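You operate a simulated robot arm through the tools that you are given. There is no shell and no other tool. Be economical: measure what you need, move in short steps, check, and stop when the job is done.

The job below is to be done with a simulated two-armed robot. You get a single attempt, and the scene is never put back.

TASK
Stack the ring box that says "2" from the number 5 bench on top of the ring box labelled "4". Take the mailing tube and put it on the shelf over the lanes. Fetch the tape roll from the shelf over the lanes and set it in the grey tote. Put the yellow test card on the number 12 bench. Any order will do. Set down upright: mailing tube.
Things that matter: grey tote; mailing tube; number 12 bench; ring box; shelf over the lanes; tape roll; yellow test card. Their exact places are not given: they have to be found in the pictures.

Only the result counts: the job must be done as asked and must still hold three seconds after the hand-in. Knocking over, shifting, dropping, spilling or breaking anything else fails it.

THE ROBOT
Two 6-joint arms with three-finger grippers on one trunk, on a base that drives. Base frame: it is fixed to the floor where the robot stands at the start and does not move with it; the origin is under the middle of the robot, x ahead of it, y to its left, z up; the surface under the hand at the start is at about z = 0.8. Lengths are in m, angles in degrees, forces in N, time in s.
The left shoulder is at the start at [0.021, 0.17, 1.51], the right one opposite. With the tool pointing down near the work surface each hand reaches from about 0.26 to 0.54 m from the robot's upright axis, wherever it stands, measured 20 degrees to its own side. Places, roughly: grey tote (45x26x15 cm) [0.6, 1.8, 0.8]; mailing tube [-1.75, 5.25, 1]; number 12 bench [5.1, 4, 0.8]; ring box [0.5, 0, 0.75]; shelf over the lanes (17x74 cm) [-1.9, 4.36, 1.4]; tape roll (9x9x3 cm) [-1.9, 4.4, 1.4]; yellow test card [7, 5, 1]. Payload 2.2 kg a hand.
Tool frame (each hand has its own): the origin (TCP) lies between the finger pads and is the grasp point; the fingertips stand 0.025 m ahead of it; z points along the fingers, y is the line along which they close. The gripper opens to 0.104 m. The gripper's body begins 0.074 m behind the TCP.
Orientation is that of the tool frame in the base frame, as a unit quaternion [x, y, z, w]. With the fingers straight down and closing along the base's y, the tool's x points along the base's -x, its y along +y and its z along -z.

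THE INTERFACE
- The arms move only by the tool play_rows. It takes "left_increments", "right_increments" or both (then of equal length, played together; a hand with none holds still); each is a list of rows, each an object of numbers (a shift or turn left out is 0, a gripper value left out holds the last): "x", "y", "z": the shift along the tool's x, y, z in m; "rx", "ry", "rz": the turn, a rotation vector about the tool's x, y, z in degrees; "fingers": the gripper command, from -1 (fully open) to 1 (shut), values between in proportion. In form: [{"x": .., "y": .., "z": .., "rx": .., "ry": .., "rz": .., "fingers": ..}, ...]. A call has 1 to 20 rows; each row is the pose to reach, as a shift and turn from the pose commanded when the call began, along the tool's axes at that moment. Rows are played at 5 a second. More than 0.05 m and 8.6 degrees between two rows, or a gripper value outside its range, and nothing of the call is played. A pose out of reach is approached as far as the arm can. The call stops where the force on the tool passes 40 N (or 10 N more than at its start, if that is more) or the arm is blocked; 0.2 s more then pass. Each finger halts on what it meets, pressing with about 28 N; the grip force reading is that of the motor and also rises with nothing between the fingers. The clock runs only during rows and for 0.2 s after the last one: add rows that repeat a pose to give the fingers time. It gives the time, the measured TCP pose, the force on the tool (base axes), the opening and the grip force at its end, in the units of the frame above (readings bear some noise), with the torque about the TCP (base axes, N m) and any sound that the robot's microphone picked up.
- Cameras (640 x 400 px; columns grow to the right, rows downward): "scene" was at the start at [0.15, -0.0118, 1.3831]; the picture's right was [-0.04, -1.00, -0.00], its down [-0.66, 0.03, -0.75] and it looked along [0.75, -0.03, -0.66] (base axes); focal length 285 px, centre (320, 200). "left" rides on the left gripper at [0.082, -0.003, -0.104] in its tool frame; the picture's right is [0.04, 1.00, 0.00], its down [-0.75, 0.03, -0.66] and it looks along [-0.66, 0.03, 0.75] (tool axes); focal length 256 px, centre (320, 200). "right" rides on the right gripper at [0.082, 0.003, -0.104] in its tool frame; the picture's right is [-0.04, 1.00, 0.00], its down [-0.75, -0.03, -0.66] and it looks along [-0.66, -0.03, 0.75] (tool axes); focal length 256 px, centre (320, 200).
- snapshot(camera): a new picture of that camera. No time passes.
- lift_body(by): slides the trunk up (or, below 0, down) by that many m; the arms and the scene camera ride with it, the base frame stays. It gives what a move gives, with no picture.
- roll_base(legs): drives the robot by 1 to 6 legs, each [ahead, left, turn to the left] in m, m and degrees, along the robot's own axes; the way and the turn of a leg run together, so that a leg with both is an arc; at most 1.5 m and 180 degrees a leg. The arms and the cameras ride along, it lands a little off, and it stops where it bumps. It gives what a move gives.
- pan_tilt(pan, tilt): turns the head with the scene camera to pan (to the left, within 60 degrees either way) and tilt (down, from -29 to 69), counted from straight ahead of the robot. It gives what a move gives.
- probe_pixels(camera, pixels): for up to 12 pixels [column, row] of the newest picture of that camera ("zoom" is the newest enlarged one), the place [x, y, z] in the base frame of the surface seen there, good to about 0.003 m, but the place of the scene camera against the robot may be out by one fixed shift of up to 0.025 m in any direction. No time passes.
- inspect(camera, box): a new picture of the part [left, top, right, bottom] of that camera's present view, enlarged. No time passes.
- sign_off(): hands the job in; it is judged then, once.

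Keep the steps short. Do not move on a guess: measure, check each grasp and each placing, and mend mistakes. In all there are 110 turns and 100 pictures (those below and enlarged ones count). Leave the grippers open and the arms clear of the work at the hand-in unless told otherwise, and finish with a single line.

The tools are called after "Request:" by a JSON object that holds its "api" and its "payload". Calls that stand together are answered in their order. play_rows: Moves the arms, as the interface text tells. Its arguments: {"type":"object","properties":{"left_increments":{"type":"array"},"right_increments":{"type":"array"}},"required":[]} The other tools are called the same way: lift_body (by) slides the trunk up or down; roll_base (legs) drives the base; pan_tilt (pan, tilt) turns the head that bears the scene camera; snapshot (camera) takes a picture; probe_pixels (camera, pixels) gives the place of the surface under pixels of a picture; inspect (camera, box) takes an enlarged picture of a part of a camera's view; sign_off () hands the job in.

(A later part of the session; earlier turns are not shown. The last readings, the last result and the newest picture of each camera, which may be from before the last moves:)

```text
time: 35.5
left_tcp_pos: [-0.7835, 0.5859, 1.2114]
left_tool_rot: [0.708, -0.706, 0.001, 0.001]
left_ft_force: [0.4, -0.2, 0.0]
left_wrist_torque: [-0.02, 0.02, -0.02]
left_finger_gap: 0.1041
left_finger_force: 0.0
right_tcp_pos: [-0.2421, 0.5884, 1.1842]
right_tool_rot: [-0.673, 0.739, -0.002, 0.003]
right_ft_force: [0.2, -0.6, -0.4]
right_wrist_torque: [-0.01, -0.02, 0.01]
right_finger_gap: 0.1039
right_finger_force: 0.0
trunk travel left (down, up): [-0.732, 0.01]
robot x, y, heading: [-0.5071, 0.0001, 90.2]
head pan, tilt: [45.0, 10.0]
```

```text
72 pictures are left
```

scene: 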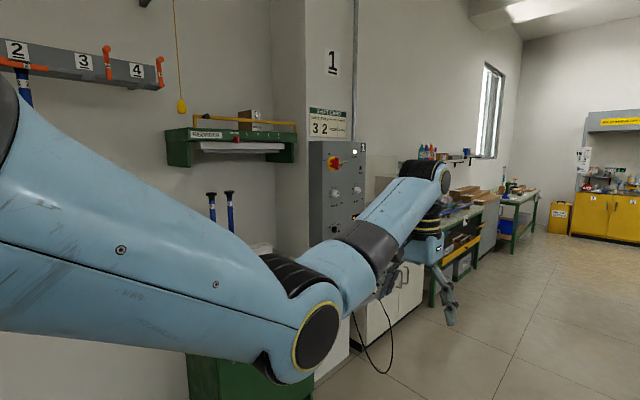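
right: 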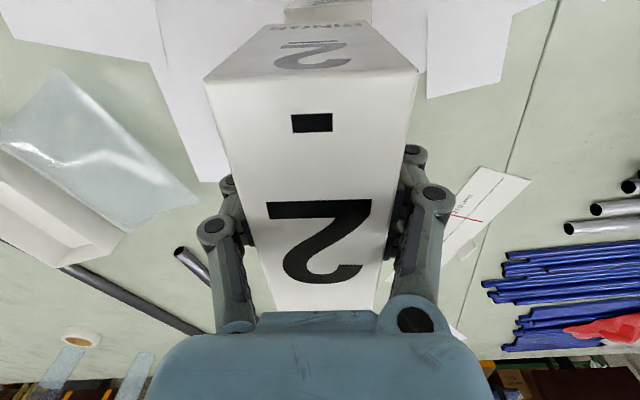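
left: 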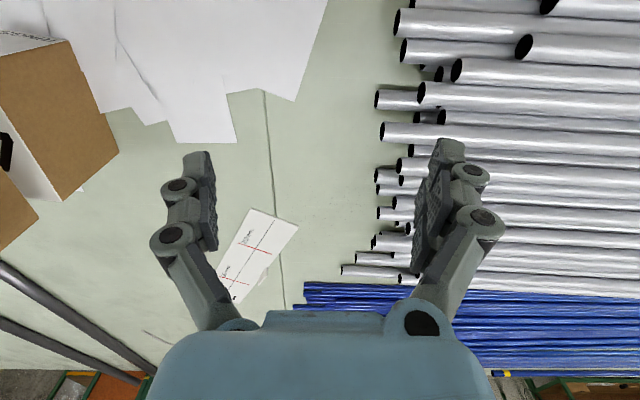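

Request:
{"api": "roll_base", "payload": {"legs": [[1.45, 0.1, 0], [1.45, 0.0, 0], [0.4, 0, 0]]}}

Request:
{"api": "pan_tilt", "payload": {"pan": 40, "tilt": 12}}

Request:
{"api": "snapshot", "payload": {"camera": "scene"}}

```text
time: 51.5
left_tcp_pos: [-0.9165, 3.8661, 1.2107]
left_tool_rot: [0.712, -0.702, 0.002, 0.001]
left_ft_force: [0.2, 0.1, -0.5]
left_wrist_torque: [0.01, -0.01, 0.0]
left_finger_gap: 0.1041
left_finger_force: 0.0
right_tcp_pos: [-0.3752, 3.8772, 1.1851]
right_tool_rot: [-0.678, 0.735, -0.001, 0.003]
right_ft_force: [0.9, 0.4, 0.1]
right_wrist_torque: [0.0, -0.01, 0.04]
right_finger_gap: 0.1041
right_finger_force: 0.1
trunk travel left (down, up): [-0.732, 0.01]
robot x, y, heading: [-0.6323, 3.2871, 91.0]
head pan, tilt: [45.0, 10.0]
```

```text
time: 52.2
left_tcp_pos: [-0.918, 3.8655, 1.2111]
left_tool_rot: [0.713, -0.702, 0.002, 0.001]
left_ft_force: [-1.0, 0.9, -0.7]
left_wrist_torque: [0.02, 0.01, 0.04]
left_finger_gap: 0.104
left_finger_force: 0.0
right_tcp_pos: [-0.3747, 3.8774, 1.1838]
right_tool_rot: [-0.678, 0.735, -0.001, 0.002]
right_ft_force: [0.1, 0.5, -0.9]
right_wrist_torque: [0.0, 0.0, 0.01]
right_finger_gap: 0.104
right_finger_force: 0.1
trunk travel left (down, up): [-0.732, 0.01]
robot x, y, heading: [-0.6311, 3.2879, 91.0]
head pan, tilt: [40.0, 12.0]
```

```text
71 pictures are left
```

scene: 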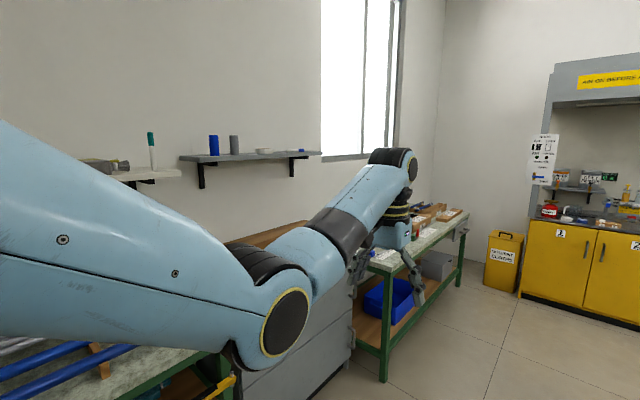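

The shelf with the white tape roll is at (250,152). I drive ahead 1 m and turn to face it.

Request:
{"api": "roll_base", "payload": {"legs": [[1.1, 0, 0], [0, 0, 89]]}}

Request:
{"api": "pan_tilt", "payload": {"pan": 0, "tilt": 12}}

Request:
{"api": "snapshot", "payload": {"camera": "scene"}}

Request:
{"api": "inspect", "payload": {"camera": "scene", "box": [160, 80, 480, 280]}}

```text
time: 61.7
left_tcp_pos: [-1.2332, 4.1115, 1.2121]
left_tool_rot: [1.0, 0.0, 0.003, 0.0]
left_ft_force: [1.2, 0.3, -0.1]
left_wrist_torque: [0.01, -0.02, 0.01]
left_finger_gap: 0.104
left_finger_force: 0.1
right_tcp_pos: [-1.2372, 4.6536, 1.1852]
right_tool_rot: [0.999, -0.047, -0.001, -0.002]
right_ft_force: [0.1, 0.1, 0.4]
right_wrist_torque: [-0.03, -0.04, 0.0]
right_finger_gap: 0.1039
right_finger_force: 0.0
trunk travel left (down, up): [-0.732, 0.01]
robot x, y, heading: [-0.6489, 4.3918, -180.0]
head pan, tilt: [40.0, 12.0]
```

```text
time: 62.7
left_tcp_pos: [-1.2338, 4.1113, 1.2103]
left_tool_rot: [1.0, 0.0, 0.002, 0.001]
left_ft_force: [-0.5, 0.4, -0.1]
left_wrist_torque: [-0.04, -0.02, 0.01]
left_finger_gap: 0.1041
left_finger_force: 0.1
right_tcp_pos: [-1.2367, 4.6543, 1.1853]
right_tool_rot: [0.999, -0.047, -0.001, -0.002]
right_ft_force: [0.3, 0.1, 0.0]
right_wrist_torque: [0.01, 0.01, 0.0]
right_finger_gap: 0.104
right_finger_force: 0.0
trunk travel left (down, up): [-0.732, 0.01]
robot x, y, heading: [-0.6469, 4.3912, -179.9]
head pan, tilt: [0.0, 12.0]
```

```text
70 pictures are left
```

scene: 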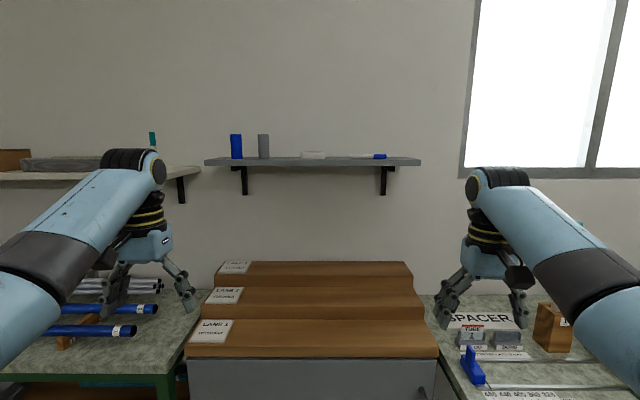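

```text
2.00 times, centred on (320, 180) of scene
```

zoom: 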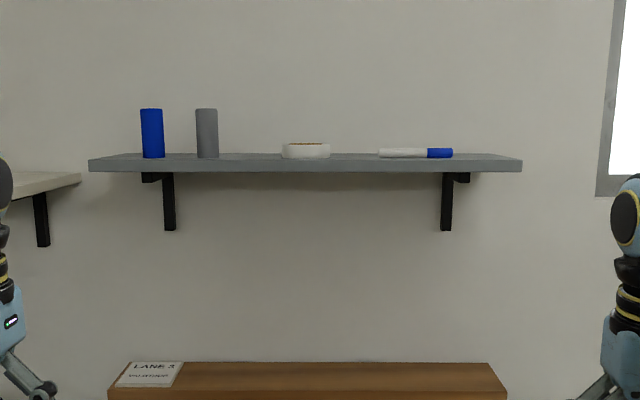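

I probe the shelf, its items and the stepped lanes, then look right for the mailing tube.

Request:
{"api": "probe_pixels", "payload": {"camera": "scene", "pixels": [[313, 153], [313, 157], [220, 165], [419, 165], [236, 150], [263, 150], [312, 345], [312, 370], [312, 300], [312, 270], [320, 162], [312, 390]]}}

Request:
{"api": "pan_tilt", "payload": {"pan": -40, "tilt": 15}}

Request:
{"api": "snapshot", "payload": {"camera": "scene"}}

```text
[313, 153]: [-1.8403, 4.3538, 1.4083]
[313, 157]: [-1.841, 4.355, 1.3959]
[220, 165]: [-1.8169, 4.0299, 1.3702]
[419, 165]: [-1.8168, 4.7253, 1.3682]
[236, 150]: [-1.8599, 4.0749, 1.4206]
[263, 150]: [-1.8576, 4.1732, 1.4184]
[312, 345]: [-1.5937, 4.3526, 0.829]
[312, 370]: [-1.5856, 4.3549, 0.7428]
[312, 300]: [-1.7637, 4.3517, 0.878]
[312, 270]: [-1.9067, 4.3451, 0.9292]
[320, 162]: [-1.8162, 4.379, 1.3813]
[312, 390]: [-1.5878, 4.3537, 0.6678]
```

```text
time: 63.8
left_tcp_pos: [-1.2336, 4.1111, 1.212]
left_tool_rot: [1.0, 0.001, 0.003, 0.0]
left_ft_force: [1.1, 0.2, 0.3]
left_wrist_torque: [-0.02, -0.01, -0.02]
left_finger_gap: 0.1039
left_finger_force: 0.0
right_tcp_pos: [-1.2366, 4.6544, 1.1852]
right_tool_rot: [0.999, -0.047, -0.001, -0.002]
right_ft_force: [0.6, -0.1, 1.4]
right_wrist_torque: [-0.03, 0.02, 0.01]
right_finger_gap: 0.104
right_finger_force: 0.0
trunk travel left (down, up): [-0.732, 0.01]
robot x, y, heading: [-0.649, 4.3923, -179.8]
head pan, tilt: [-40.0, 15.0]
```

```text
68 pictures are left
```

scene: 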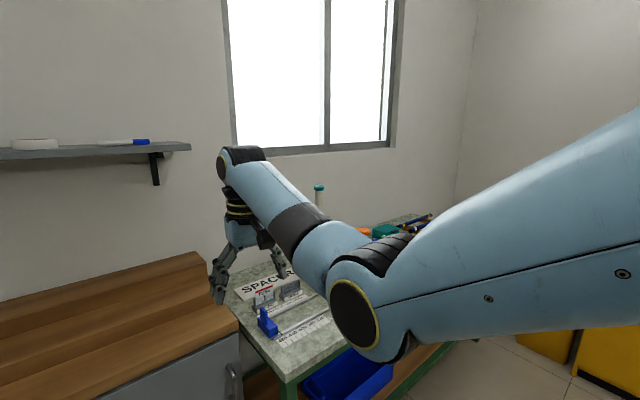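

The tube with a green cap stands at about (320,200). The shelf top is near z 1.39. I first test, in free space, how the left hand reaches at shelf height with tool down.

Request:
{"api": "play_rows", "payload": {"left_increments": [{"x": -0.03, "z": -0.04}, {"x": -0.06, "z": -0.08}, {"x": -0.08, "z": -0.12}, {"x": -0.1, "z": -0.16}, {"x": -0.1, "z": -0.2}, {"x": -0.1, "z": -0.24}, {"x": -0.1, "z": -0.26}, {"x": -0.1, "z": -0.26}]}}

Request:
{"api": "pan_tilt", "payload": {"pan": 0, "tilt": 12}}

Request:
{"api": "snapshot", "payload": {"camera": "scene"}}

```text
time: 65.6
left_tcp_pos: [-1.3147, 4.1135, 1.4664]
left_tool_rot: [1.0, 0.001, 0.003, 0.0]
left_ft_force: [0.1, -1.0, -0.1]
left_wrist_torque: [0.0, 0.0, 0.02]
left_finger_gap: 0.1038
left_finger_force: 0.2
left hand out of reach, approached as far as the arm can: row 4, 5, 6, 7, 8
right_tcp_pos: [-1.2354, 4.6535, 1.1854]
right_tool_rot: [0.999, -0.048, -0.002, -0.002]
right_ft_force: [0.2, 0.7, 0.5]
right_wrist_torque: [0.05, 0.01, 0.01]
right_finger_gap: 0.1038
right_finger_force: 0.1
trunk travel left (down, up): [-0.732, 0.01]
robot x, y, heading: [-0.6457, 4.3891, -179.9]
head pan, tilt: [-40.0, 15.0]
```

```text
time: 66.7
left_tcp_pos: [-1.3143, 4.1132, 1.4655]
left_tool_rot: [1.0, 0.001, 0.003, 0.0]
left_ft_force: [0.4, -0.2, 0.5]
left_wrist_torque: [-0.01, 0.0, -0.01]
left_finger_gap: 0.1041
left_finger_force: 0.1
right_tcp_pos: [-1.2374, 4.6541, 1.1843]
right_tool_rot: [0.999, -0.048, -0.001, -0.002]
right_ft_force: [1.3, 0.5, 0.0]
right_wrist_torque: [0.0, 0.0, 0.01]
right_finger_gap: 0.1039
right_finger_force: 0.0
trunk travel left (down, up): [-0.732, 0.01]
robot x, y, heading: [-0.6491, 4.3886, -179.9]
head pan, tilt: [0.0, 12.0]
```

```text
67 pictures are left
```

scene: 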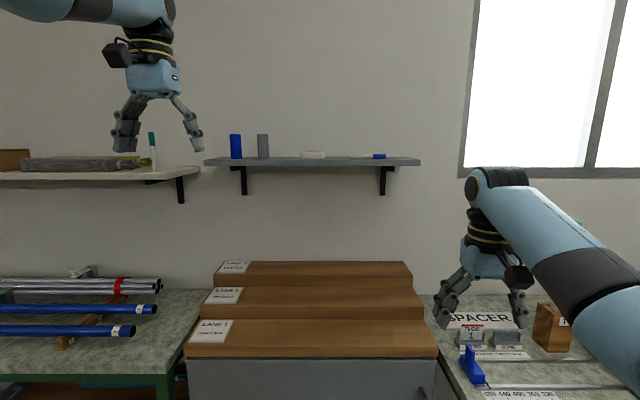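

Tool-down works at shelf height with 0.665 m ahead. I strafe right 0.24 m to bring the left hand in line with the tape, then go ahead 0.4 m and look.

Request:
{"api": "roll_base", "payload": {"legs": [[0, -0.25, 0], [0.45, 0, 0]]}}

Request:
{"api": "snapshot", "payload": {"camera": "left"}}

Request:
{"api": "snapshot", "payload": {"camera": "scene"}}

```text
time: 70.8
left_tcp_pos: [-1.7585, 4.36, 1.466]
left_tool_rot: [1.0, 0.003, 0.003, 0.0]
left_ft_force: [0.2, 0.8, -1.3]
left_wrist_torque: [-0.02, -0.02, 0.01]
left_finger_gap: 0.1042
left_finger_force: 0.1
right_tcp_pos: [-1.6845, 4.9011, 1.1853]
right_tool_rot: [0.999, -0.046, 0.0, -0.003]
right_ft_force: [0.8, -0.2, 0.7]
right_wrist_torque: [-0.01, 0.01, 0.01]
right_finger_gap: 0.104
right_finger_force: 0.0
trunk travel left (down, up): [-0.732, 0.01]
robot x, y, heading: [-1.094, 4.6364, -179.6]
head pan, tilt: [0.0, 12.0]
```

```text
66 pictures are left
```

left: 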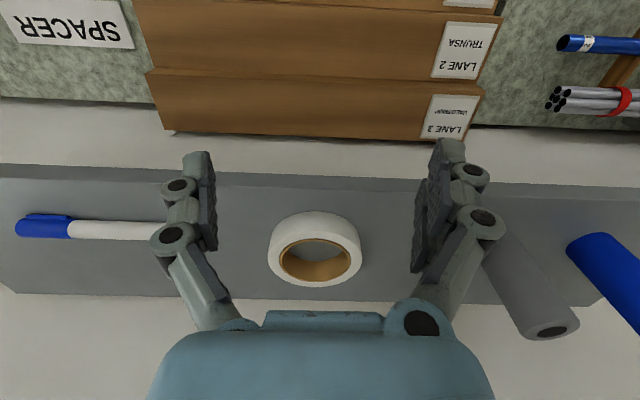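

```text
65 pictures are left
```

scene: 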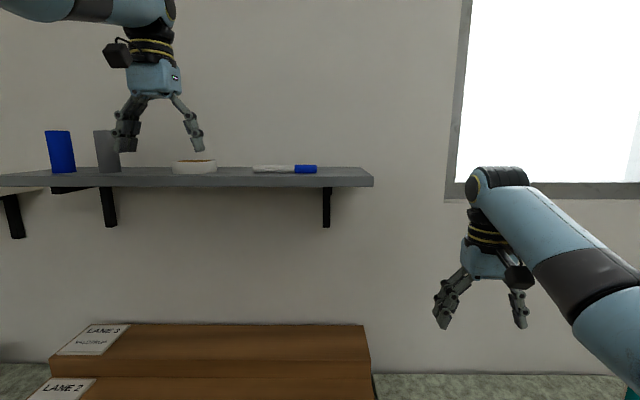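

The tape is right ahead of the fingers. I measure the tape's edges and the grey cylinder.

Request:
{"api": "probe_pixels", "payload": {"camera": "left", "pixels": [[314, 213], [315, 284], [270, 248], [360, 252], [285, 255], [313, 245], [240, 270], [500, 245], [550, 330], [165, 235], [320, 180], [320, 298]]}}

```text
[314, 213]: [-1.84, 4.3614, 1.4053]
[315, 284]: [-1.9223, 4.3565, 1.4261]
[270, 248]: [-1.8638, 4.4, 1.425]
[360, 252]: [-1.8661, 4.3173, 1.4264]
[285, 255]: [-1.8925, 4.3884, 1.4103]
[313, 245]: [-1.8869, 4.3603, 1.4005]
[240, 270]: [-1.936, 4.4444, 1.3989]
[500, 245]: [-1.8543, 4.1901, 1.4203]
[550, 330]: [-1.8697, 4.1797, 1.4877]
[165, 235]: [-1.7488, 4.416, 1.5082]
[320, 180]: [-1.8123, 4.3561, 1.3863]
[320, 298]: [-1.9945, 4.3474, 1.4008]
```

Tape centre (-1.881, 4.360), top 1.426, shelf 1.400. I drive ahead 0.135 m and check.

Request:
{"api": "roll_base", "payload": {"legs": [[0.135, 0, 0]]}}

Request:
{"api": "snapshot", "payload": {"camera": "left"}}

```text
time: 72.0
left_tcp_pos: [-1.841, 4.3952, 1.4629]
left_tool_rot: [1.0, -0.028, 0.006, 0.004]
left_ft_force: [-1.1, 2.1, 0.0]
left_wrist_torque: [-0.19, -0.03, 0.02]
left_finger_gap: 0.1039
left_finger_force: 0.1
right_tcp_pos: [-1.7325, 4.9285, 1.1809]
right_tool_rot: [0.997, -0.076, 0.001, 0.001]
right_ft_force: [-0.5, 1.2, -0.9]
right_wrist_torque: [-0.11, -0.06, 0.0]
right_finger_gap: 0.1039
right_finger_force: 0.0
trunk travel left (down, up): [-0.732, 0.01]
robot x, y, heading: [-1.1597, 4.6222, 176.8]
head pan, tilt: [0.0, 12.0]
stopped in leg 1: the robot was blocked; the commanded pose is now the measured one
```

```text
64 pictures are left
```

left: 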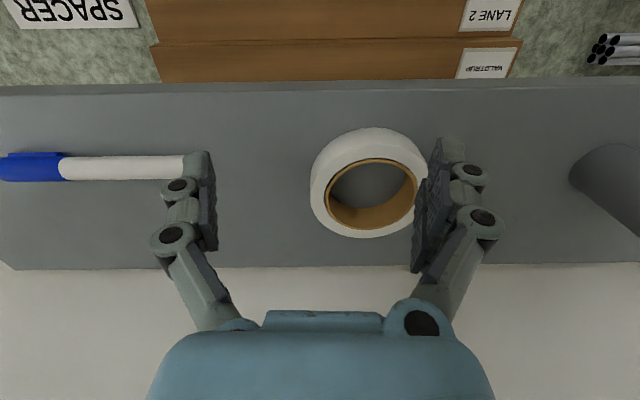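

The base bumped at x = -1.16 and turned 3°. I back off 3 cm and square up; I'll gain the remaining reach by pitching the tool forward about its closing axis.

Request:
{"api": "roll_base", "payload": {"legs": [[-0.03, 0, 0], [0, -0.02, 3.1]]}}

Request:
{"api": "play_rows", "payload": {"left_increments": [{"z": -0.01, "ry": -5}, {"z": -0.02, "ry": -10}, {"z": -0.02, "ry": -16}, {"z": -0.02, "ry": -22}, {"z": -0.02, "ry": -28}, {"z": -0.02, "ry": -34}, {"z": -0.02, "ry": -40}]}}

Request:
{"api": "snapshot", "payload": {"camera": "left"}}

```text
time: 73.2
left_tcp_pos: [-1.795, 4.3643, 1.4622]
left_tool_rot: [1.0, 0.001, 0.005, -0.001]
left_ft_force: [0.0, 0.2, 0.3]
left_wrist_torque: [0.02, -0.05, -0.02]
left_finger_gap: 0.1038
left_finger_force: 0.0
right_tcp_pos: [-1.7153, 4.9039, 1.1844]
right_tool_rot: [0.999, -0.048, 0.001, -0.003]
right_ft_force: [-0.9, -0.1, -0.7]
right_wrist_torque: [0.07, -0.03, 0.01]
right_finger_gap: 0.1041
right_finger_force: 0.0
trunk travel left (down, up): [-0.732, 0.01]
robot x, y, heading: [-1.1259, 4.6398, 179.8]
head pan, tilt: [0.0, 12.0]
```

```text
time: 74.8
left_tcp_pos: [-1.919, 4.3566, 1.5143]
left_tool_rot: [0.949, 0.001, -0.316, 0.0]
left_ft_force: [0.1, -0.3, 0.3]
left_wrist_torque: [-0.02, 0.0, 0.01]
left_finger_gap: 0.104
left_finger_force: 0.1
left hand out of reach, approached as far as the arm can: row 1, 2, 3, 4, 5, 6, 7
right_tcp_pos: [-1.7156, 4.9063, 1.1845]
right_tool_rot: [0.999, -0.048, 0.0, -0.003]
right_ft_force: [0.1, -0.4, -0.3]
right_wrist_torque: [0.01, -0.01, -0.04]
right_finger_gap: 0.1039
right_finger_force: 0.2
trunk travel left (down, up): [-0.732, 0.01]
robot x, y, heading: [-1.1275, 4.6417, 179.6]
head pan, tilt: [0.0, 12.0]
```

```text
63 pictures are left
```

left: 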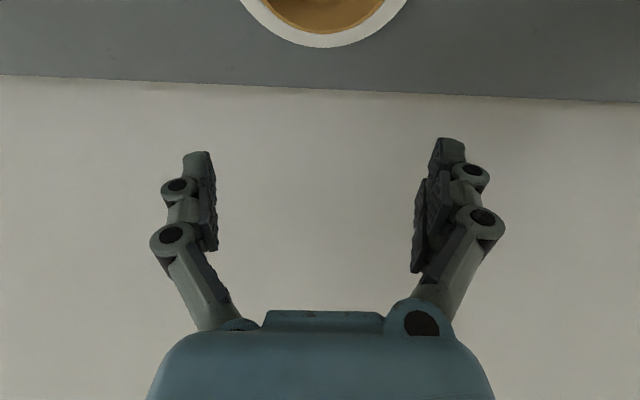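

With 37° pitch the hand now reaches (-1.919, 4.357, 1.514). I bring it over the tape at z ≈ 1.465 and look.

Request:
{"api": "play_rows", "payload": {"left_increments": [{"x": 0.03, "y": -0.002, "z": 0.008}, {"x": 0.06, "y": -0.003, "z": 0.016}, {"x": 0.06, "y": -0.003, "z": 0.016}]}}

Request:
{"api": "snapshot", "payload": {"camera": "left"}}

```text
time: 75.6
left_tcp_pos: [-1.934, 4.3586, 1.4739]
left_tool_rot: [0.941, 0.001, -0.338, 0.001]
left_ft_force: [-0.5, 0.1, 0.4]
left_wrist_torque: [0.0, 0.01, 0.0]
left_finger_gap: 0.1042
left_finger_force: 0.1
left hand out of reach, approached as far as the arm can: row 1, 2, 3
right_tcp_pos: [-1.7146, 4.9061, 1.1859]
right_tool_rot: [0.999, -0.048, -0.001, -0.002]
right_ft_force: [-0.4, -0.3, 0.2]
right_wrist_torque: [0.03, 0.02, 0.0]
right_finger_gap: 0.1039
right_finger_force: 0.1
trunk travel left (down, up): [-0.732, 0.01]
robot x, y, heading: [-1.1263, 4.6412, 179.8]
head pan, tilt: [0.0, 12.0]
```

```text
62 pictures are left
```

left: 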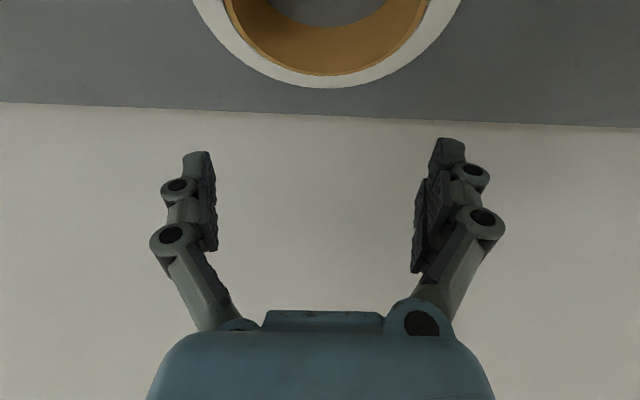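

The arm's inner limit keeps it 5 cm too far ahead, so I back the base 5 cm instead.

Request:
{"api": "roll_base", "payload": {"legs": [[-0.055, 0, 0]]}}

Request:
{"api": "snapshot", "payload": {"camera": "left"}}

```text
time: 76.5
left_tcp_pos: [-1.8817, 4.3571, 1.4719]
left_tool_rot: [0.941, 0.0, -0.337, 0.0]
left_ft_force: [0.3, 1.1, 0.3]
left_wrist_torque: [0.01, -0.02, 0.03]
left_finger_gap: 0.1038
left_finger_force: 0.1
right_tcp_pos: [-1.6611, 4.9052, 1.1837]
right_tool_rot: [0.999, -0.048, 0.001, -0.002]
right_ft_force: [0.1, 0.0, -0.3]
right_wrist_torque: [0.0, 0.03, 0.01]
right_finger_gap: 0.1041
right_finger_force: 0.0
trunk travel left (down, up): [-0.732, 0.01]
robot x, y, heading: [-1.0711, 4.6413, 180.2]
head pan, tilt: [0.0, 12.0]
```

```text
61 pictures are left
```

left: 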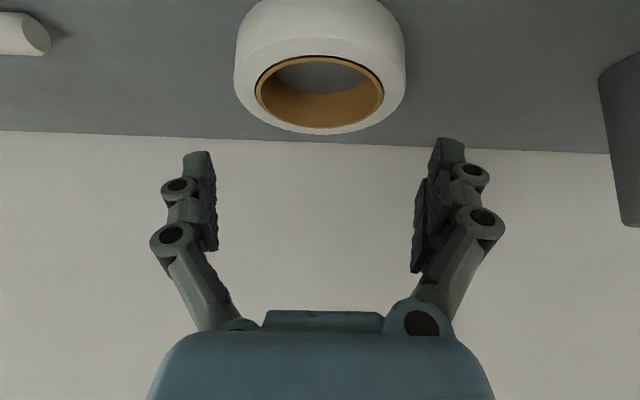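

Centred over the tape. I lower the trunk 0.041 m so the fingers straddle it.

Request:
{"api": "lift_body", "payload": {"by": -0.041}}

Request:
{"api": "snapshot", "payload": {"camera": "left"}}

```text
time: 77.4
left_tcp_pos: [-1.879, 4.3568, 1.4334]
left_tool_rot: [0.941, 0.001, -0.338, 0.001]
left_ft_force: [0.6, 0.6, 0.6]
left_wrist_torque: [-0.02, 0.0, 0.0]
left_finger_gap: 0.1041
left_finger_force: 0.1
right_tcp_pos: [-1.6599, 4.9054, 1.1441]
right_tool_rot: [0.999, -0.047, -0.001, -0.002]
right_ft_force: [-0.3, 0.3, -0.8]
right_wrist_torque: [0.0, -0.02, -0.01]
right_finger_gap: 0.104
right_finger_force: 0.1
trunk travel left (down, up): [-0.691, 0.051]
robot x, y, heading: [-1.074, 4.6448, 179.9]
head pan, tilt: [0.0, 12.0]
```

```text
60 pictures are left
```

left: 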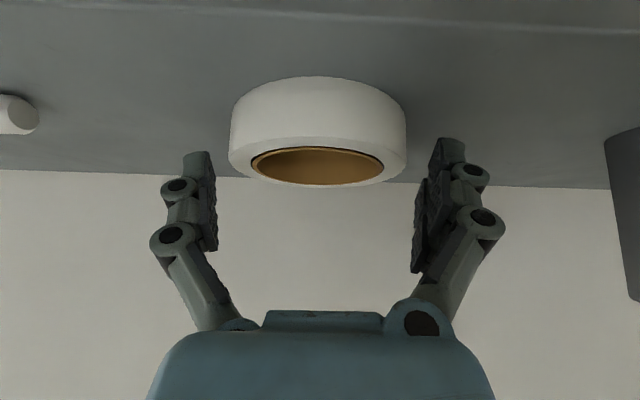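

Fingers straddle the tape. I close and check.

Request:
{"api": "play_rows", "payload": {"left_increments": [{"fingers": 0}, {"fingers": 1}, {"fingers": 1}, {"fingers": 1}, {"fingers": 1}]}}

Request:
{"api": "lift_body", "payload": {"by": 0.05}}

Request:
{"api": "snapshot", "payload": {"camera": "left"}}

```text
time: 78.6
left_tcp_pos: [-1.8797, 4.3571, 1.4332]
left_tool_rot: [0.942, 0.001, -0.337, 0.0]
left_ft_force: [-0.5, -0.5, 0.4]
left_wrist_torque: [-0.01, -0.03, 0.01]
left_finger_gap: 0.0853
left_finger_force: 28.0
right_tcp_pos: [-1.6602, 4.9052, 1.1439]
right_tool_rot: [0.999, -0.048, -0.001, -0.002]
right_ft_force: [0.5, 0.9, 0.0]
right_wrist_torque: [0.0, 0.0, 0.01]
right_finger_gap: 0.104
right_finger_force: 0.0
trunk travel left (down, up): [-0.691, 0.051]
robot x, y, heading: [-1.0734, 4.6384, 180.3]
head pan, tilt: [0.0, 12.0]
```

```text
time: 79.5
left_tcp_pos: [-1.8805, 4.3571, 1.4811]
left_tool_rot: [0.942, 0.001, -0.336, 0.0]
left_ft_force: [0.0, -0.1, -0.8]
left_wrist_torque: [-0.01, 0.0, 0.01]
left_finger_gap: 0.0852
left_finger_force: 28.0
right_tcp_pos: [-1.66, 4.9055, 1.1934]
right_tool_rot: [0.999, -0.047, 0.0, -0.002]
right_ft_force: [0.1, 0.4, 0.5]
right_wrist_torque: [0.0, 0.06, 0.01]
right_finger_gap: 0.1039
right_finger_force: 0.0
trunk travel left (down, up): [-0.741, 0.001]
robot x, y, heading: [-1.0706, 4.6457, 179.8]
head pan, tilt: [0.0, 12.0]
```

```text
59 pictures are left
```

left: 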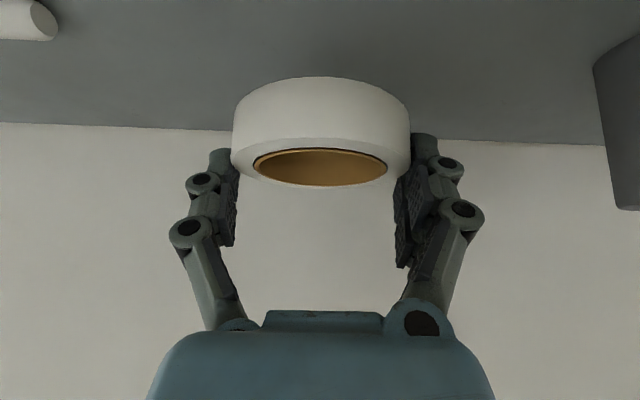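

Tape is held (gap 0.085). I back away 0.3 m, then look right at the tube.

Request:
{"api": "roll_base", "payload": {"legs": [[-0.35, 0, 0], [0, -0.3, 0]]}}

Request:
{"api": "pan_tilt", "payload": {"pan": -20, "tilt": 22}}

Request:
{"api": "snapshot", "payload": {"camera": "scene"}}

Request:
{"api": "snapshot", "payload": {"camera": "right"}}

```text
time: 83.4
left_tcp_pos: [-1.5267, 4.653, 1.4828]
left_tool_rot: [0.942, 0.003, -0.336, 0.0]
left_ft_force: [0.8, 0.3, -0.3]
left_wrist_torque: [0.03, 0.02, -0.02]
left_finger_gap: 0.0853
left_finger_force: 27.5
right_tcp_pos: [-1.3101, 5.2005, 1.1941]
right_tool_rot: [0.999, -0.045, -0.001, -0.002]
right_ft_force: [0.1, -1.0, 0.2]
right_wrist_torque: [-0.02, -0.02, 0.02]
right_finger_gap: 0.1043
right_finger_force: 0.1
trunk travel left (down, up): [-0.741, 0.001]
robot x, y, heading: [-0.7168, 4.9401, -179.7]
head pan, tilt: [0.0, 12.0]
```

```text
time: 84.3
left_tcp_pos: [-1.5266, 4.6527, 1.484]
left_tool_rot: [0.941, 0.003, -0.337, 0.001]
left_ft_force: [-0.8, 0.0, -0.7]
left_wrist_torque: [-0.01, -0.03, 0.0]
left_finger_gap: 0.0851
left_finger_force: 28.1
right_tcp_pos: [-1.3099, 5.202, 1.194]
right_tool_rot: [0.999, -0.045, -0.001, -0.002]
right_ft_force: [0.0, -0.5, -0.7]
right_wrist_torque: [-0.03, -0.03, 0.01]
right_finger_gap: 0.104
right_finger_force: 0.0
trunk travel left (down, up): [-0.741, 0.001]
robot x, y, heading: [-0.7233, 4.9406, -179.8]
head pan, tilt: [-20.0, 22.0]
```

```text
58 pictures are left
```

scene: 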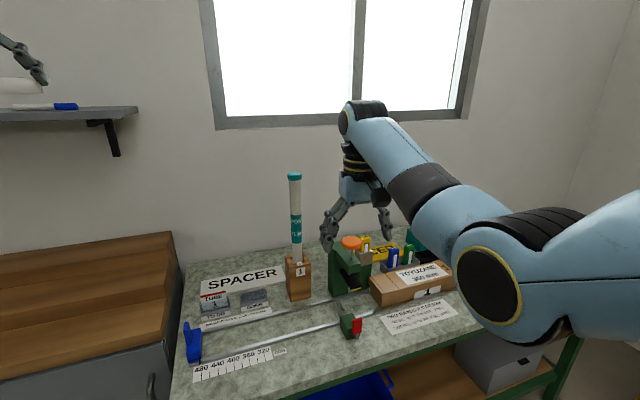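

```text
57 pictures are left
```

right: 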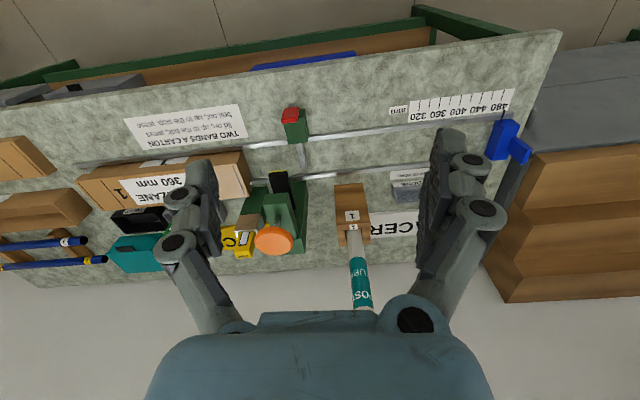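

I look closer at the tube in its wooden holder.

Request:
{"api": "inspect", "payload": {"camera": "scene", "box": [230, 160, 390, 310]}}

Request:
{"api": "probe_pixels", "payload": {"camera": "scene", "pixels": [[294, 178], [289, 195], [299, 195], [296, 215], [296, 240], [296, 258], [287, 268], [308, 268], [299, 295], [350, 243], [340, 265], [325, 285]]}}

```text
2.67 times, centred on (310, 235) of scene
```

zoom: 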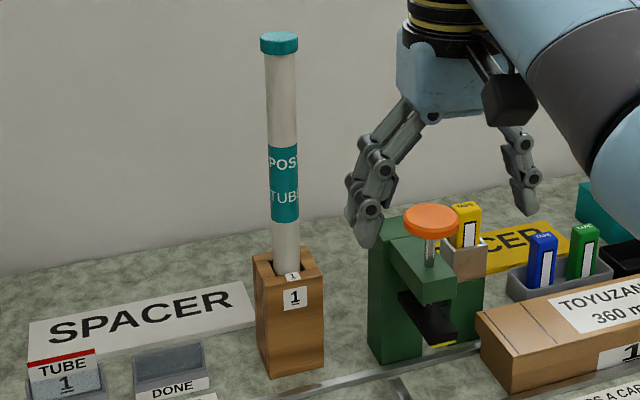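

```text
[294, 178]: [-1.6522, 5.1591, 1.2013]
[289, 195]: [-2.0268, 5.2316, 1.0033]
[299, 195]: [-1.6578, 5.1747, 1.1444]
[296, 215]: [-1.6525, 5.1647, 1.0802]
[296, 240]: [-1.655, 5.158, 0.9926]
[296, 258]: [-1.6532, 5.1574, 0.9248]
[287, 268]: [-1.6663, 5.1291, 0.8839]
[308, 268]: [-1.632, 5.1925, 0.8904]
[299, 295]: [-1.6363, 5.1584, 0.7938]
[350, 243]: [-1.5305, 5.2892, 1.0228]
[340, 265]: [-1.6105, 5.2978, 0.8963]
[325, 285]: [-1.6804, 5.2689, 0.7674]
```

The tube stands in a wooden block (top ≈ 0.90); tube axis about (-1.68, 5.155), top ≈ 1.21. In the free space here I pitch the right tool forward 65° and lower it to z ≈ 1.03.

Request:
{"api": "play_rows", "payload": {"right_increments": [{"x": -0.012, "z": 0.012, "ry": -5}, {"x": -0.024, "z": 0.024, "ry": -10}, {"x": -0.036, "z": 0.036, "ry": -15}, {"x": -0.048, "z": 0.048, "ry": -20}, {"x": -0.06, "z": 0.06, "ry": -25}, {"x": -0.072, "z": 0.072, "ry": -30}, {"x": -0.084, "z": 0.084, "ry": -35}, {"x": -0.096, "z": 0.096, "ry": -40}, {"x": -0.108, "z": 0.11, "ry": -45}, {"x": -0.12, "z": 0.12, "ry": -50}, {"x": -0.12, "z": 0.135, "ry": -55}, {"x": -0.12, "z": 0.15, "ry": -60}, {"x": -0.12, "z": 0.165, "ry": -65}, {"x": -0.12, "z": 0.165, "ry": -65}]}}

Request:
{"api": "snapshot", "payload": {"camera": "right"}}

Request:
{"api": "snapshot", "payload": {"camera": "scene"}}

```text
time: 87.3
left_tcp_pos: [-1.5269, 4.6521, 1.4826]
left_tool_rot: [0.942, 0.004, -0.337, 0.002]
left_ft_force: [0.7, 0.7, 0.5]
left_wrist_torque: [0.02, 0.0, 0.04]
left_finger_gap: 0.085
left_finger_force: 28.3
right_tcp_pos: [-1.4292, 5.219, 1.0351]
right_tool_rot: [0.848, -0.043, -0.528, -0.034]
right_ft_force: [0.0, -0.4, -0.1]
right_wrist_torque: [0.0, -0.02, 0.0]
right_finger_gap: 0.1037
right_finger_force: 0.1
right hand out of reach, approached as far as the arm can: row 13, 14
trunk travel left (down, up): [-0.741, 0.001]
robot x, y, heading: [-0.7216, 4.9414, -179.5]
head pan, tilt: [-20.0, 22.0]
```

```text
55 pictures are left
```

right: 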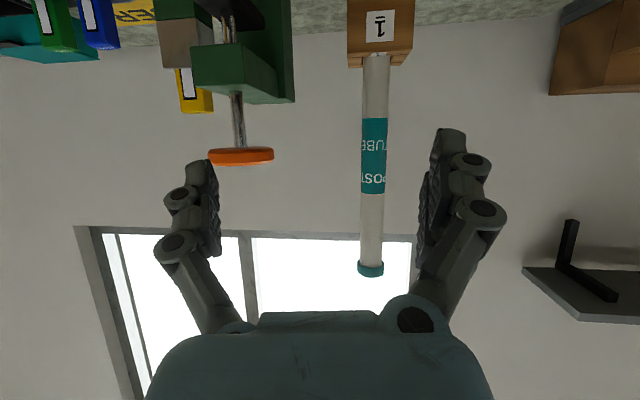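

```text
54 pictures are left
```

scene: 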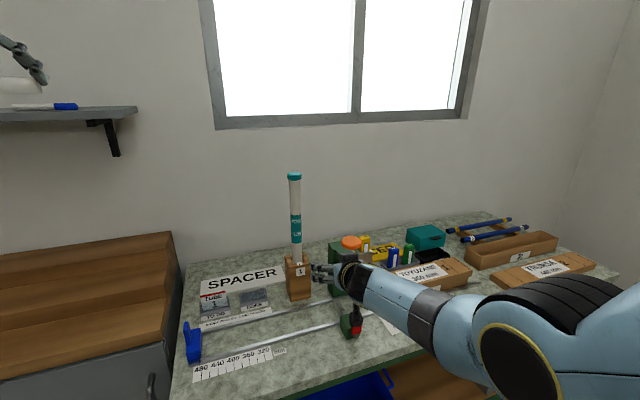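

The tube is visible upside-down between the fingers. I measure it with the wrist camera.

Request:
{"api": "probe_pixels", "payload": {"camera": "right", "pixels": [[364, 215], [381, 215], [372, 215], [374, 150], [376, 100], [376, 62], [370, 270], [352, 55], [408, 50], [240, 158], [270, 152], [290, 60]]}}

```text
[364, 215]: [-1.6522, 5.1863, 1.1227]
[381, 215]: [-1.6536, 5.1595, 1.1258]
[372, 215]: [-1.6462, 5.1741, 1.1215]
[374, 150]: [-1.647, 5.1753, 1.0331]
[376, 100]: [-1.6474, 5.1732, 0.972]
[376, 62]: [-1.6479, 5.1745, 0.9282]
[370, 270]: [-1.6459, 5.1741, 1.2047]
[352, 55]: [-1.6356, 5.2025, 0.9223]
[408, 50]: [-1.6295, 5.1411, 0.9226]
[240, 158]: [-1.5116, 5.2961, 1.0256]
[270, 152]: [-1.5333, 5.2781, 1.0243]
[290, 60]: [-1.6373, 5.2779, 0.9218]
```

Tube axis is (-1.664, 5.174), diameter about 33 mm. I raise the hand 3.5 cm (clear of the orange knob), strafe 4.5 cm left and approach, leaving 8 cm.

Request:
{"api": "play_rows", "payload": {"right_increments": [{"x": -0.016, "z": -0.008}, {"x": -0.031, "z": -0.0155}, {"x": -0.031, "z": -0.0155}]}}

Request:
{"api": "roll_base", "payload": {"legs": [[0, 0.046, 0], [0.13, 0, 0]]}}

Request:
{"api": "snapshot", "payload": {"camera": "right"}}

```text
time: 88.1
left_tcp_pos: [-1.528, 4.6524, 1.4826]
left_tool_rot: [0.941, 0.003, -0.338, 0.001]
left_ft_force: [-0.4, 0.4, -0.9]
left_wrist_torque: [0.03, -0.05, 0.0]
left_finger_gap: 0.0852
left_finger_force: 28.0
right_tcp_pos: [-1.4285, 5.2176, 1.0695]
right_tool_rot: [0.842, -0.037, -0.537, -0.026]
right_ft_force: [-1.0, -0.1, -0.4]
right_wrist_torque: [0.04, 0.0, -0.01]
right_finger_gap: 0.1039
right_finger_force: 0.1
trunk travel left (down, up): [-0.741, 0.001]
robot x, y, heading: [-0.7225, 4.9357, -179.7]
head pan, tilt: [-20.0, 22.0]
```

```text
time: 89.8
left_tcp_pos: [-1.6558, 4.6046, 1.4829]
left_tool_rot: [0.941, 0.004, -0.339, 0.001]
left_ft_force: [-0.1, 0.7, -1.0]
left_wrist_torque: [0.01, -0.02, 0.01]
left_finger_gap: 0.0848
left_finger_force: 28.1
right_tcp_pos: [-1.5585, 5.171, 1.0697]
right_tool_rot: [0.842, -0.037, -0.538, -0.025]
right_ft_force: [-0.3, -0.4, 0.2]
right_wrist_torque: [0.01, -0.02, -0.02]
right_finger_gap: 0.104
right_finger_force: 0.1
trunk travel left (down, up): [-0.741, 0.001]
robot x, y, heading: [-0.8496, 4.8926, -179.5]
head pan, tilt: [-20.0, 22.0]
```

```text
53 pictures are left
```

right: 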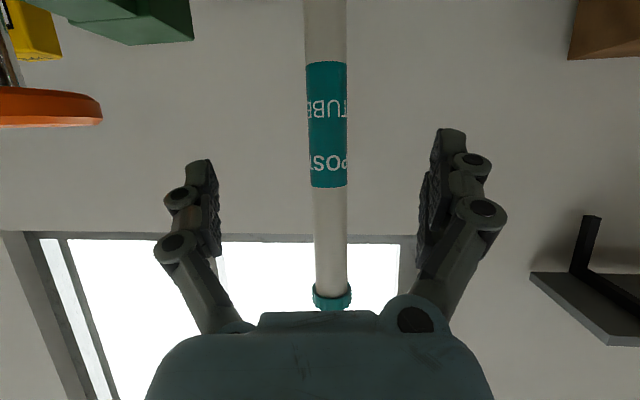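

Well centred. I go ahead the last 10.5 cm.

Request:
{"api": "roll_base", "payload": {"legs": [[0.104, 0, 0]]}}

Request:
{"api": "snapshot", "payload": {"camera": "right"}}

Request:
{"api": "snapshot", "payload": {"camera": "scene"}}

```text
time: 91.0
left_tcp_pos: [-1.7605, 4.6045, 1.4826]
left_tool_rot: [0.941, 0.004, -0.337, 0.001]
left_ft_force: [-1.0, -0.7, -1.8]
left_wrist_torque: [0.0, 0.02, 0.03]
left_finger_gap: 0.085
left_finger_force: 28.0
right_tcp_pos: [-1.6635, 5.1688, 1.0694]
right_tool_rot: [0.842, -0.037, -0.537, -0.025]
right_ft_force: [0.2, -0.6, -0.2]
right_wrist_torque: [-0.02, 0.04, 0.0]
right_finger_gap: 0.1041
right_finger_force: 0.1
trunk travel left (down, up): [-0.741, 0.001]
robot x, y, heading: [-0.9559, 4.8946, -179.2]
head pan, tilt: [-20.0, 22.0]
```

```text
52 pictures are left
```

right: 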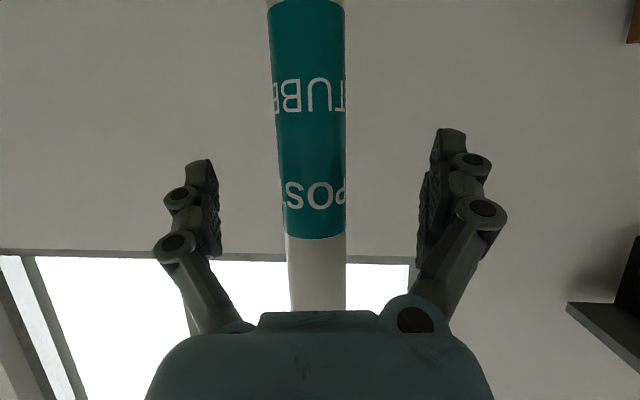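

```text
51 pictures are left
```

scene: 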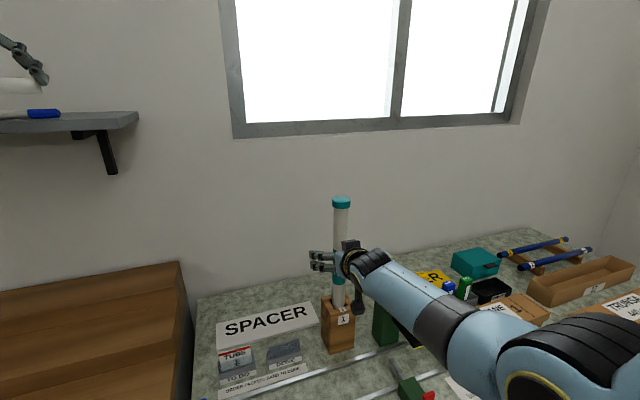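

Tube is between the fingers. I close, then lift straight up.

Request:
{"api": "play_rows", "payload": {"right_increments": [{"y": -0.003, "fingers": 0}, {"y": -0.003, "fingers": 0.5}, {"y": -0.003, "fingers": 1}, {"y": -0.003, "fingers": 1}, {"y": -0.003, "fingers": 1}, {"y": -0.003, "fingers": 1}]}}

Request:
{"api": "play_rows", "payload": {"right_increments": [{"x": -0.018, "z": -0.0085}, {"x": -0.036, "z": -0.017}, {"x": -0.054, "z": -0.0255}, {"x": -0.072, "z": -0.034}, {"x": -0.09, "z": -0.0425}, {"x": -0.108, "z": -0.051}, {"x": -0.126, "z": -0.0595}, {"x": -0.126, "z": -0.0595}]}}

Request:
{"api": "snapshot", "payload": {"camera": "scene"}}

```text
time: 92.4
left_tcp_pos: [-1.7608, 4.6042, 1.4827]
left_tool_rot: [0.941, 0.005, -0.339, 0.002]
left_ft_force: [-0.6, -0.1, -0.1]
left_wrist_torque: [0.03, -0.07, 0.05]
left_finger_gap: 0.085
left_finger_force: 28.2
right_tcp_pos: [-1.6602, 5.1723, 1.0689]
right_tool_rot: [0.843, -0.037, -0.536, -0.025]
right_ft_force: [-0.6, -1.1, -0.6]
right_wrist_torque: [-0.52, 0.1, -0.01]
right_finger_gap: 0.0306
right_finger_force: 27.9
trunk travel left (down, up): [-0.741, 0.001]
robot x, y, heading: [-0.9551, 4.8937, -179.7]
head pan, tilt: [-20.0, 22.0]
```

```text
time: 94.2
left_tcp_pos: [-1.7611, 4.6043, 1.4821]
left_tool_rot: [0.941, 0.004, -0.338, 0.001]
left_ft_force: [0.2, 0.3, -0.1]
left_wrist_torque: [0.0, -0.02, 0.0]
left_finger_gap: 0.0849
left_finger_force: 28.0
right_tcp_pos: [-1.6619, 5.1725, 1.2091]
right_tool_rot: [0.843, -0.037, -0.537, -0.026]
right_ft_force: [0.2, -0.4, -1.2]
right_wrist_torque: [0.01, -0.02, 0.01]
right_finger_gap: 0.0302
right_finger_force: 28.1
trunk travel left (down, up): [-0.741, 0.001]
robot x, y, heading: [-0.9508, 4.8915, -179.8]
head pan, tilt: [-20.0, 22.0]
```

```text
50 pictures are left
```

scene: 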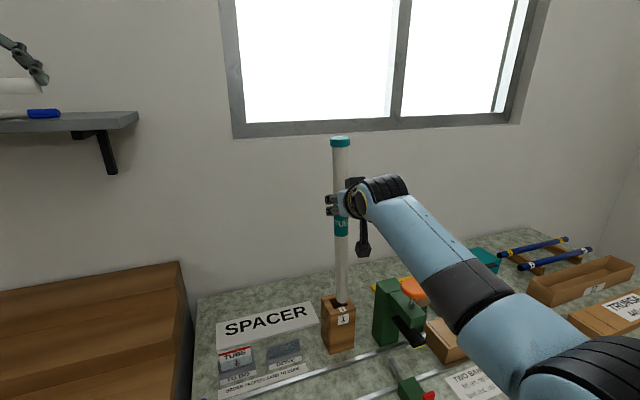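

The tube rises upright. I check whether its lower end is free of the block near (341,300).

Request:
{"api": "inspect", "payload": {"camera": "scene", "box": [280, 200, 400, 350]}}

Request:
{"api": "probe_pixels", "payload": {"camera": "scene", "pixels": [[341, 142], [341, 160], [341, 250], [341, 290], [341, 299]]}}

```text
2.67 times, centred on (340, 275) of scene
```

zoom: 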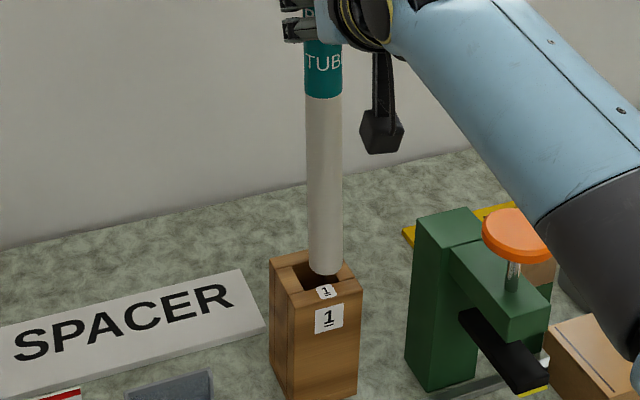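

```text
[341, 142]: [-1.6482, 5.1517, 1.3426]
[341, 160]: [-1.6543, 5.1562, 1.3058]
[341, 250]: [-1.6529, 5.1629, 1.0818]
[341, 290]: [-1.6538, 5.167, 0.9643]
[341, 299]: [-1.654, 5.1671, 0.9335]
```

The tube's lower end (≈0.93) is out of the block. I raise 5 cm more and back away 0.4 m.

Request:
{"api": "play_rows", "payload": {"right_increments": [{"x": -0.025, "z": -0.012}, {"x": -0.045, "z": -0.021}, {"x": -0.045, "z": -0.021}]}}

Request:
{"api": "roll_base", "payload": {"legs": [[-0.4, 0, 0]]}}

Request:
{"api": "play_rows", "payload": {"left_increments": [{"x": 0.036, "z": 0.01, "y": -0.008, "ry": 3.5}, {"x": 0.07, "z": 0.02, "y": -0.016, "ry": 7}, {"x": 0.106, "z": 0.03, "y": -0.024, "ry": 10.5}, {"x": 0.141, "z": 0.04, "y": -0.032, "ry": 14}, {"x": 0.176, "z": 0.05, "y": -0.04, "ry": 17.5}, {"x": 0.212, "z": 0.06, "y": -0.048, "ry": 21}, {"x": 0.247, "z": 0.07, "y": -0.056, "ry": 24.5}, {"x": 0.282, "z": 0.08, "y": -0.064, "ry": 28}, {"x": 0.318, "z": 0.09, "y": -0.072, "ry": 31.5}, {"x": 0.353, "z": 0.1, "y": -0.08, "ry": 35}, {"x": 0.388, "z": 0.11, "y": -0.09, "ry": 39}, {"x": 0.388, "z": 0.11, "y": -0.09, "ry": 39}], "right_increments": [{"x": -0.04, "z": -0.0187}, {"x": -0.08, "z": -0.0374}, {"x": -0.12, "z": -0.056}, {"x": -0.16, "z": -0.075}, {"x": -0.2, "z": -0.093}, {"x": -0.24, "z": -0.112}, {"x": -0.28, "z": -0.131}, {"x": -0.32, "z": -0.15}, {"x": -0.36, "z": -0.168}, {"x": -0.4, "z": -0.187}, {"x": -0.42, "z": -0.196}, {"x": -0.42, "z": -0.196}]}}

Request:
{"api": "pan_tilt", "payload": {"pan": -10, "tilt": 0}}

Request:
{"api": "snapshot", "payload": {"camera": "scene"}}

```text
time: 95.0
left_tcp_pos: [-1.7609, 4.6032, 1.4825]
left_tool_rot: [0.941, 0.004, -0.338, 0.002]
left_ft_force: [-0.1, -0.2, -1.3]
left_wrist_torque: [0.01, 0.01, 0.01]
left_finger_gap: 0.0848
left_finger_force: 28.0
right_tcp_pos: [-1.662, 5.1723, 1.2585]
right_tool_rot: [0.843, -0.037, -0.536, -0.025]
right_ft_force: [0.1, -1.4, -1.3]
right_wrist_torque: [0.05, 0.02, -0.04]
right_finger_gap: 0.0301
right_finger_force: 27.7
trunk travel left (down, up): [-0.741, 0.001]
robot x, y, heading: [-0.952, 4.8901, -179.7]
head pan, tilt: [-20.0, 22.0]
```

```text
time: 97.5
left_tcp_pos: [-1.362, 4.6067, 1.4828]
left_tool_rot: [0.942, 0.003, -0.337, 0.001]
left_ft_force: [-0.6, 0.5, -0.5]
left_wrist_torque: [0.03, 0.01, 0.03]
left_finger_gap: 0.0849
left_finger_force: 28.4
right_tcp_pos: [-1.2619, 5.1739, 1.2584]
right_tool_rot: [0.842, -0.038, -0.537, -0.027]
right_ft_force: [-1.0, 0.6, -1.5]
right_wrist_torque: [-0.02, 0.03, 0.02]
right_finger_gap: 0.0301
right_finger_force: 28.3
trunk travel left (down, up): [-0.741, 0.001]
robot x, y, heading: [-0.5536, 4.8909, -179.7]
head pan, tilt: [-20.0, 22.0]
```

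```text
time: 100.1
left_tcp_pos: [-1.202, 4.7049, 1.1281]
left_tool_rot: [1.0, 0.003, -0.003, 0.0]
left_ft_force: [0.5, -0.1, 0.1]
left_wrist_torque: [0.0, 0.02, 0.02]
left_finger_gap: 0.0848
left_finger_force: 27.9
left hand out of reach, approached as far as the arm can: row 1, 2, 3, 4, 5, 6, 7, 8, 9, 10, 11, 12
right_tcp_pos: [-1.2615, 5.1727, 1.7214]
right_tool_rot: [0.843, -0.038, -0.537, -0.026]
right_ft_force: [0.4, -0.1, -0.7]
right_wrist_torque: [0.04, 0.01, 0.04]
right_finger_gap: 0.0303
right_finger_force: 28.0
trunk travel left (down, up): [-0.741, 0.001]
robot x, y, heading: [-0.5548, 4.8972, -180.0]
head pan, tilt: [-20.0, 22.0]
```

```text
time: 101.0
left_tcp_pos: [-1.2001, 4.7033, 1.129]
left_tool_rot: [1.0, 0.003, -0.002, 0.0]
left_ft_force: [1.3, -0.1, -0.7]
left_wrist_torque: [0.0, 0.01, 0.05]
left_finger_gap: 0.0849
left_finger_force: 28.0
right_tcp_pos: [-1.2612, 5.1723, 1.7211]
right_tool_rot: [0.843, -0.038, -0.536, -0.026]
right_ft_force: [1.0, 0.5, -0.7]
right_wrist_torque: [-0.04, -0.02, -0.05]
right_finger_gap: 0.03
right_finger_force: 27.9
trunk travel left (down, up): [-0.741, 0.001]
robot x, y, heading: [-0.551, 4.896, -179.8]
head pan, tilt: [-10.0, 0.0]
```

```text
48 pictures are left
```

scene: 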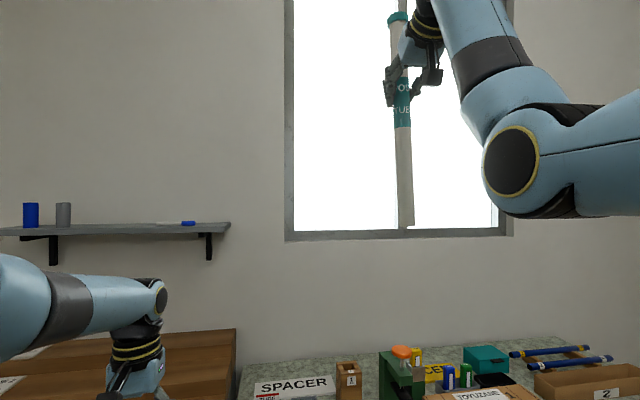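

Tube is held upright at height. I measure its lower end and upper end, and the shelf.

Request:
{"api": "probe_pixels", "payload": {"camera": "scene", "pixels": [[405, 150], [405, 200], [406, 223], [396, 40], [397, 17], [190, 223], [165, 224], [64, 215]]}}

Request:
{"api": "inspect", "payload": {"camera": "scene", "box": [340, 0, 480, 240]}}

```text
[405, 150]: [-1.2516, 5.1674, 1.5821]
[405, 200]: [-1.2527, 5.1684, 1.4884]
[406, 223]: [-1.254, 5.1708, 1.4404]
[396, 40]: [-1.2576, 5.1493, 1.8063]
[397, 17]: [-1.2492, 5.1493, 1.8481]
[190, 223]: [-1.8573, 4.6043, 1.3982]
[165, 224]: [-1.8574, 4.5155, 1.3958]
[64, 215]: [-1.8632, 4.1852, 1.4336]
```

```text
1.67 times, centred on (410, 120) of scene
```

zoom: 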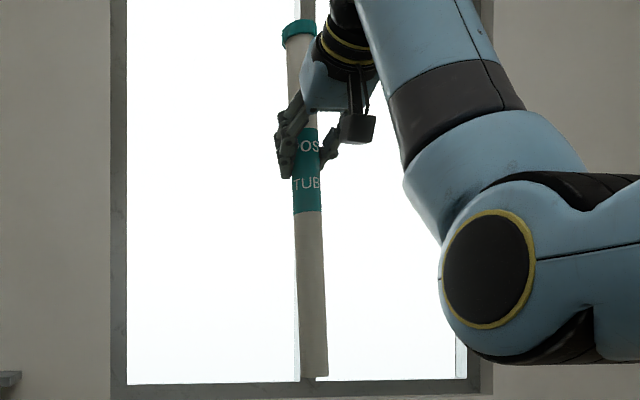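

The tube leans about 2.7° toward -y; I turn it back while extending the right hand 6 cm, and pull the left hand in low and close.

Request:
{"api": "play_rows", "payload": {"right_increments": [{"x": -0.006, "z": 0.014, "rx": -0.3, "rz": 0.6}, {"x": -0.012, "y": 0.003, "z": 0.027, "rx": -0.6, "ry": 0.1, "rz": 1.2}, {"x": -0.019, "y": 0.004, "z": 0.04, "rx": -0.9, "ry": 0.2, "rz": 1.9}, {"x": -0.025, "y": 0.0054, "z": 0.054, "rx": -1.14, "ry": 0.24, "rz": 2.44}, {"x": -0.025, "y": 0.0054, "z": 0.054, "rx": -1.14, "ry": 0.24, "rz": 2.44}, {"x": -0.025, "y": 0.0054, "z": 0.054, "rx": -1.14, "ry": 0.24, "rz": 2.44}], "left_increments": [{"z": 0.04}, {"x": 0.03, "y": -0.015, "z": 0.07}, {"x": 0.06, "y": -0.03, "z": 0.1}, {"x": 0.1, "y": -0.05, "z": 0.12}, {"x": 0.14, "y": -0.07, "z": 0.13}, {"x": 0.15, "y": -0.07, "z": 0.13}]}}

Request:
{"api": "inspect", "payload": {"camera": "scene", "box": [340, 0, 480, 240]}}

```text
time: 102.4
left_tcp_pos: [-1.1079, 4.7851, 0.9662]
left_tool_rot: [1.0, 0.004, -0.004, 0.0]
left_ft_force: [0.0, 1.6, -0.9]
left_wrist_torque: [0.03, -0.01, 0.01]
left_finger_gap: 0.0846
left_finger_force: 28.4
left hand out of reach, approached as far as the arm can: row 1, 3, 4, 5, 6
right_tcp_pos: [-1.3225, 5.1721, 1.7205]
right_tool_rot: [0.843, -0.05, -0.536, -0.006]
right_ft_force: [-0.6, 0.2, -1.3]
right_wrist_torque: [-0.02, -0.02, 0.03]
right_finger_gap: 0.0305
right_finger_force: 27.9
trunk travel left (down, up): [-0.741, 0.001]
robot x, y, heading: [-0.5554, 4.8948, -180.1]
head pan, tilt: [-10.0, 0.0]
```

```text
1.67 times, centred on (410, 120) of scene
```

zoom: 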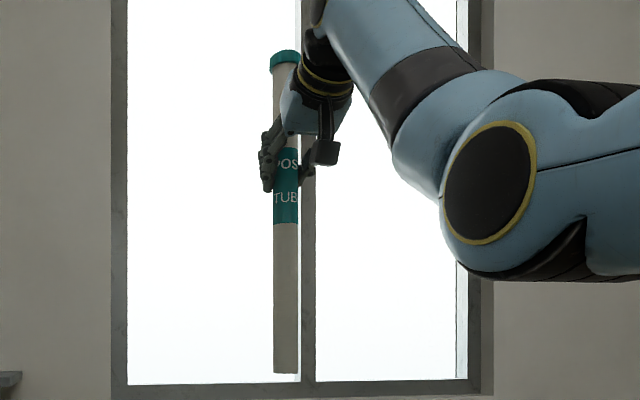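

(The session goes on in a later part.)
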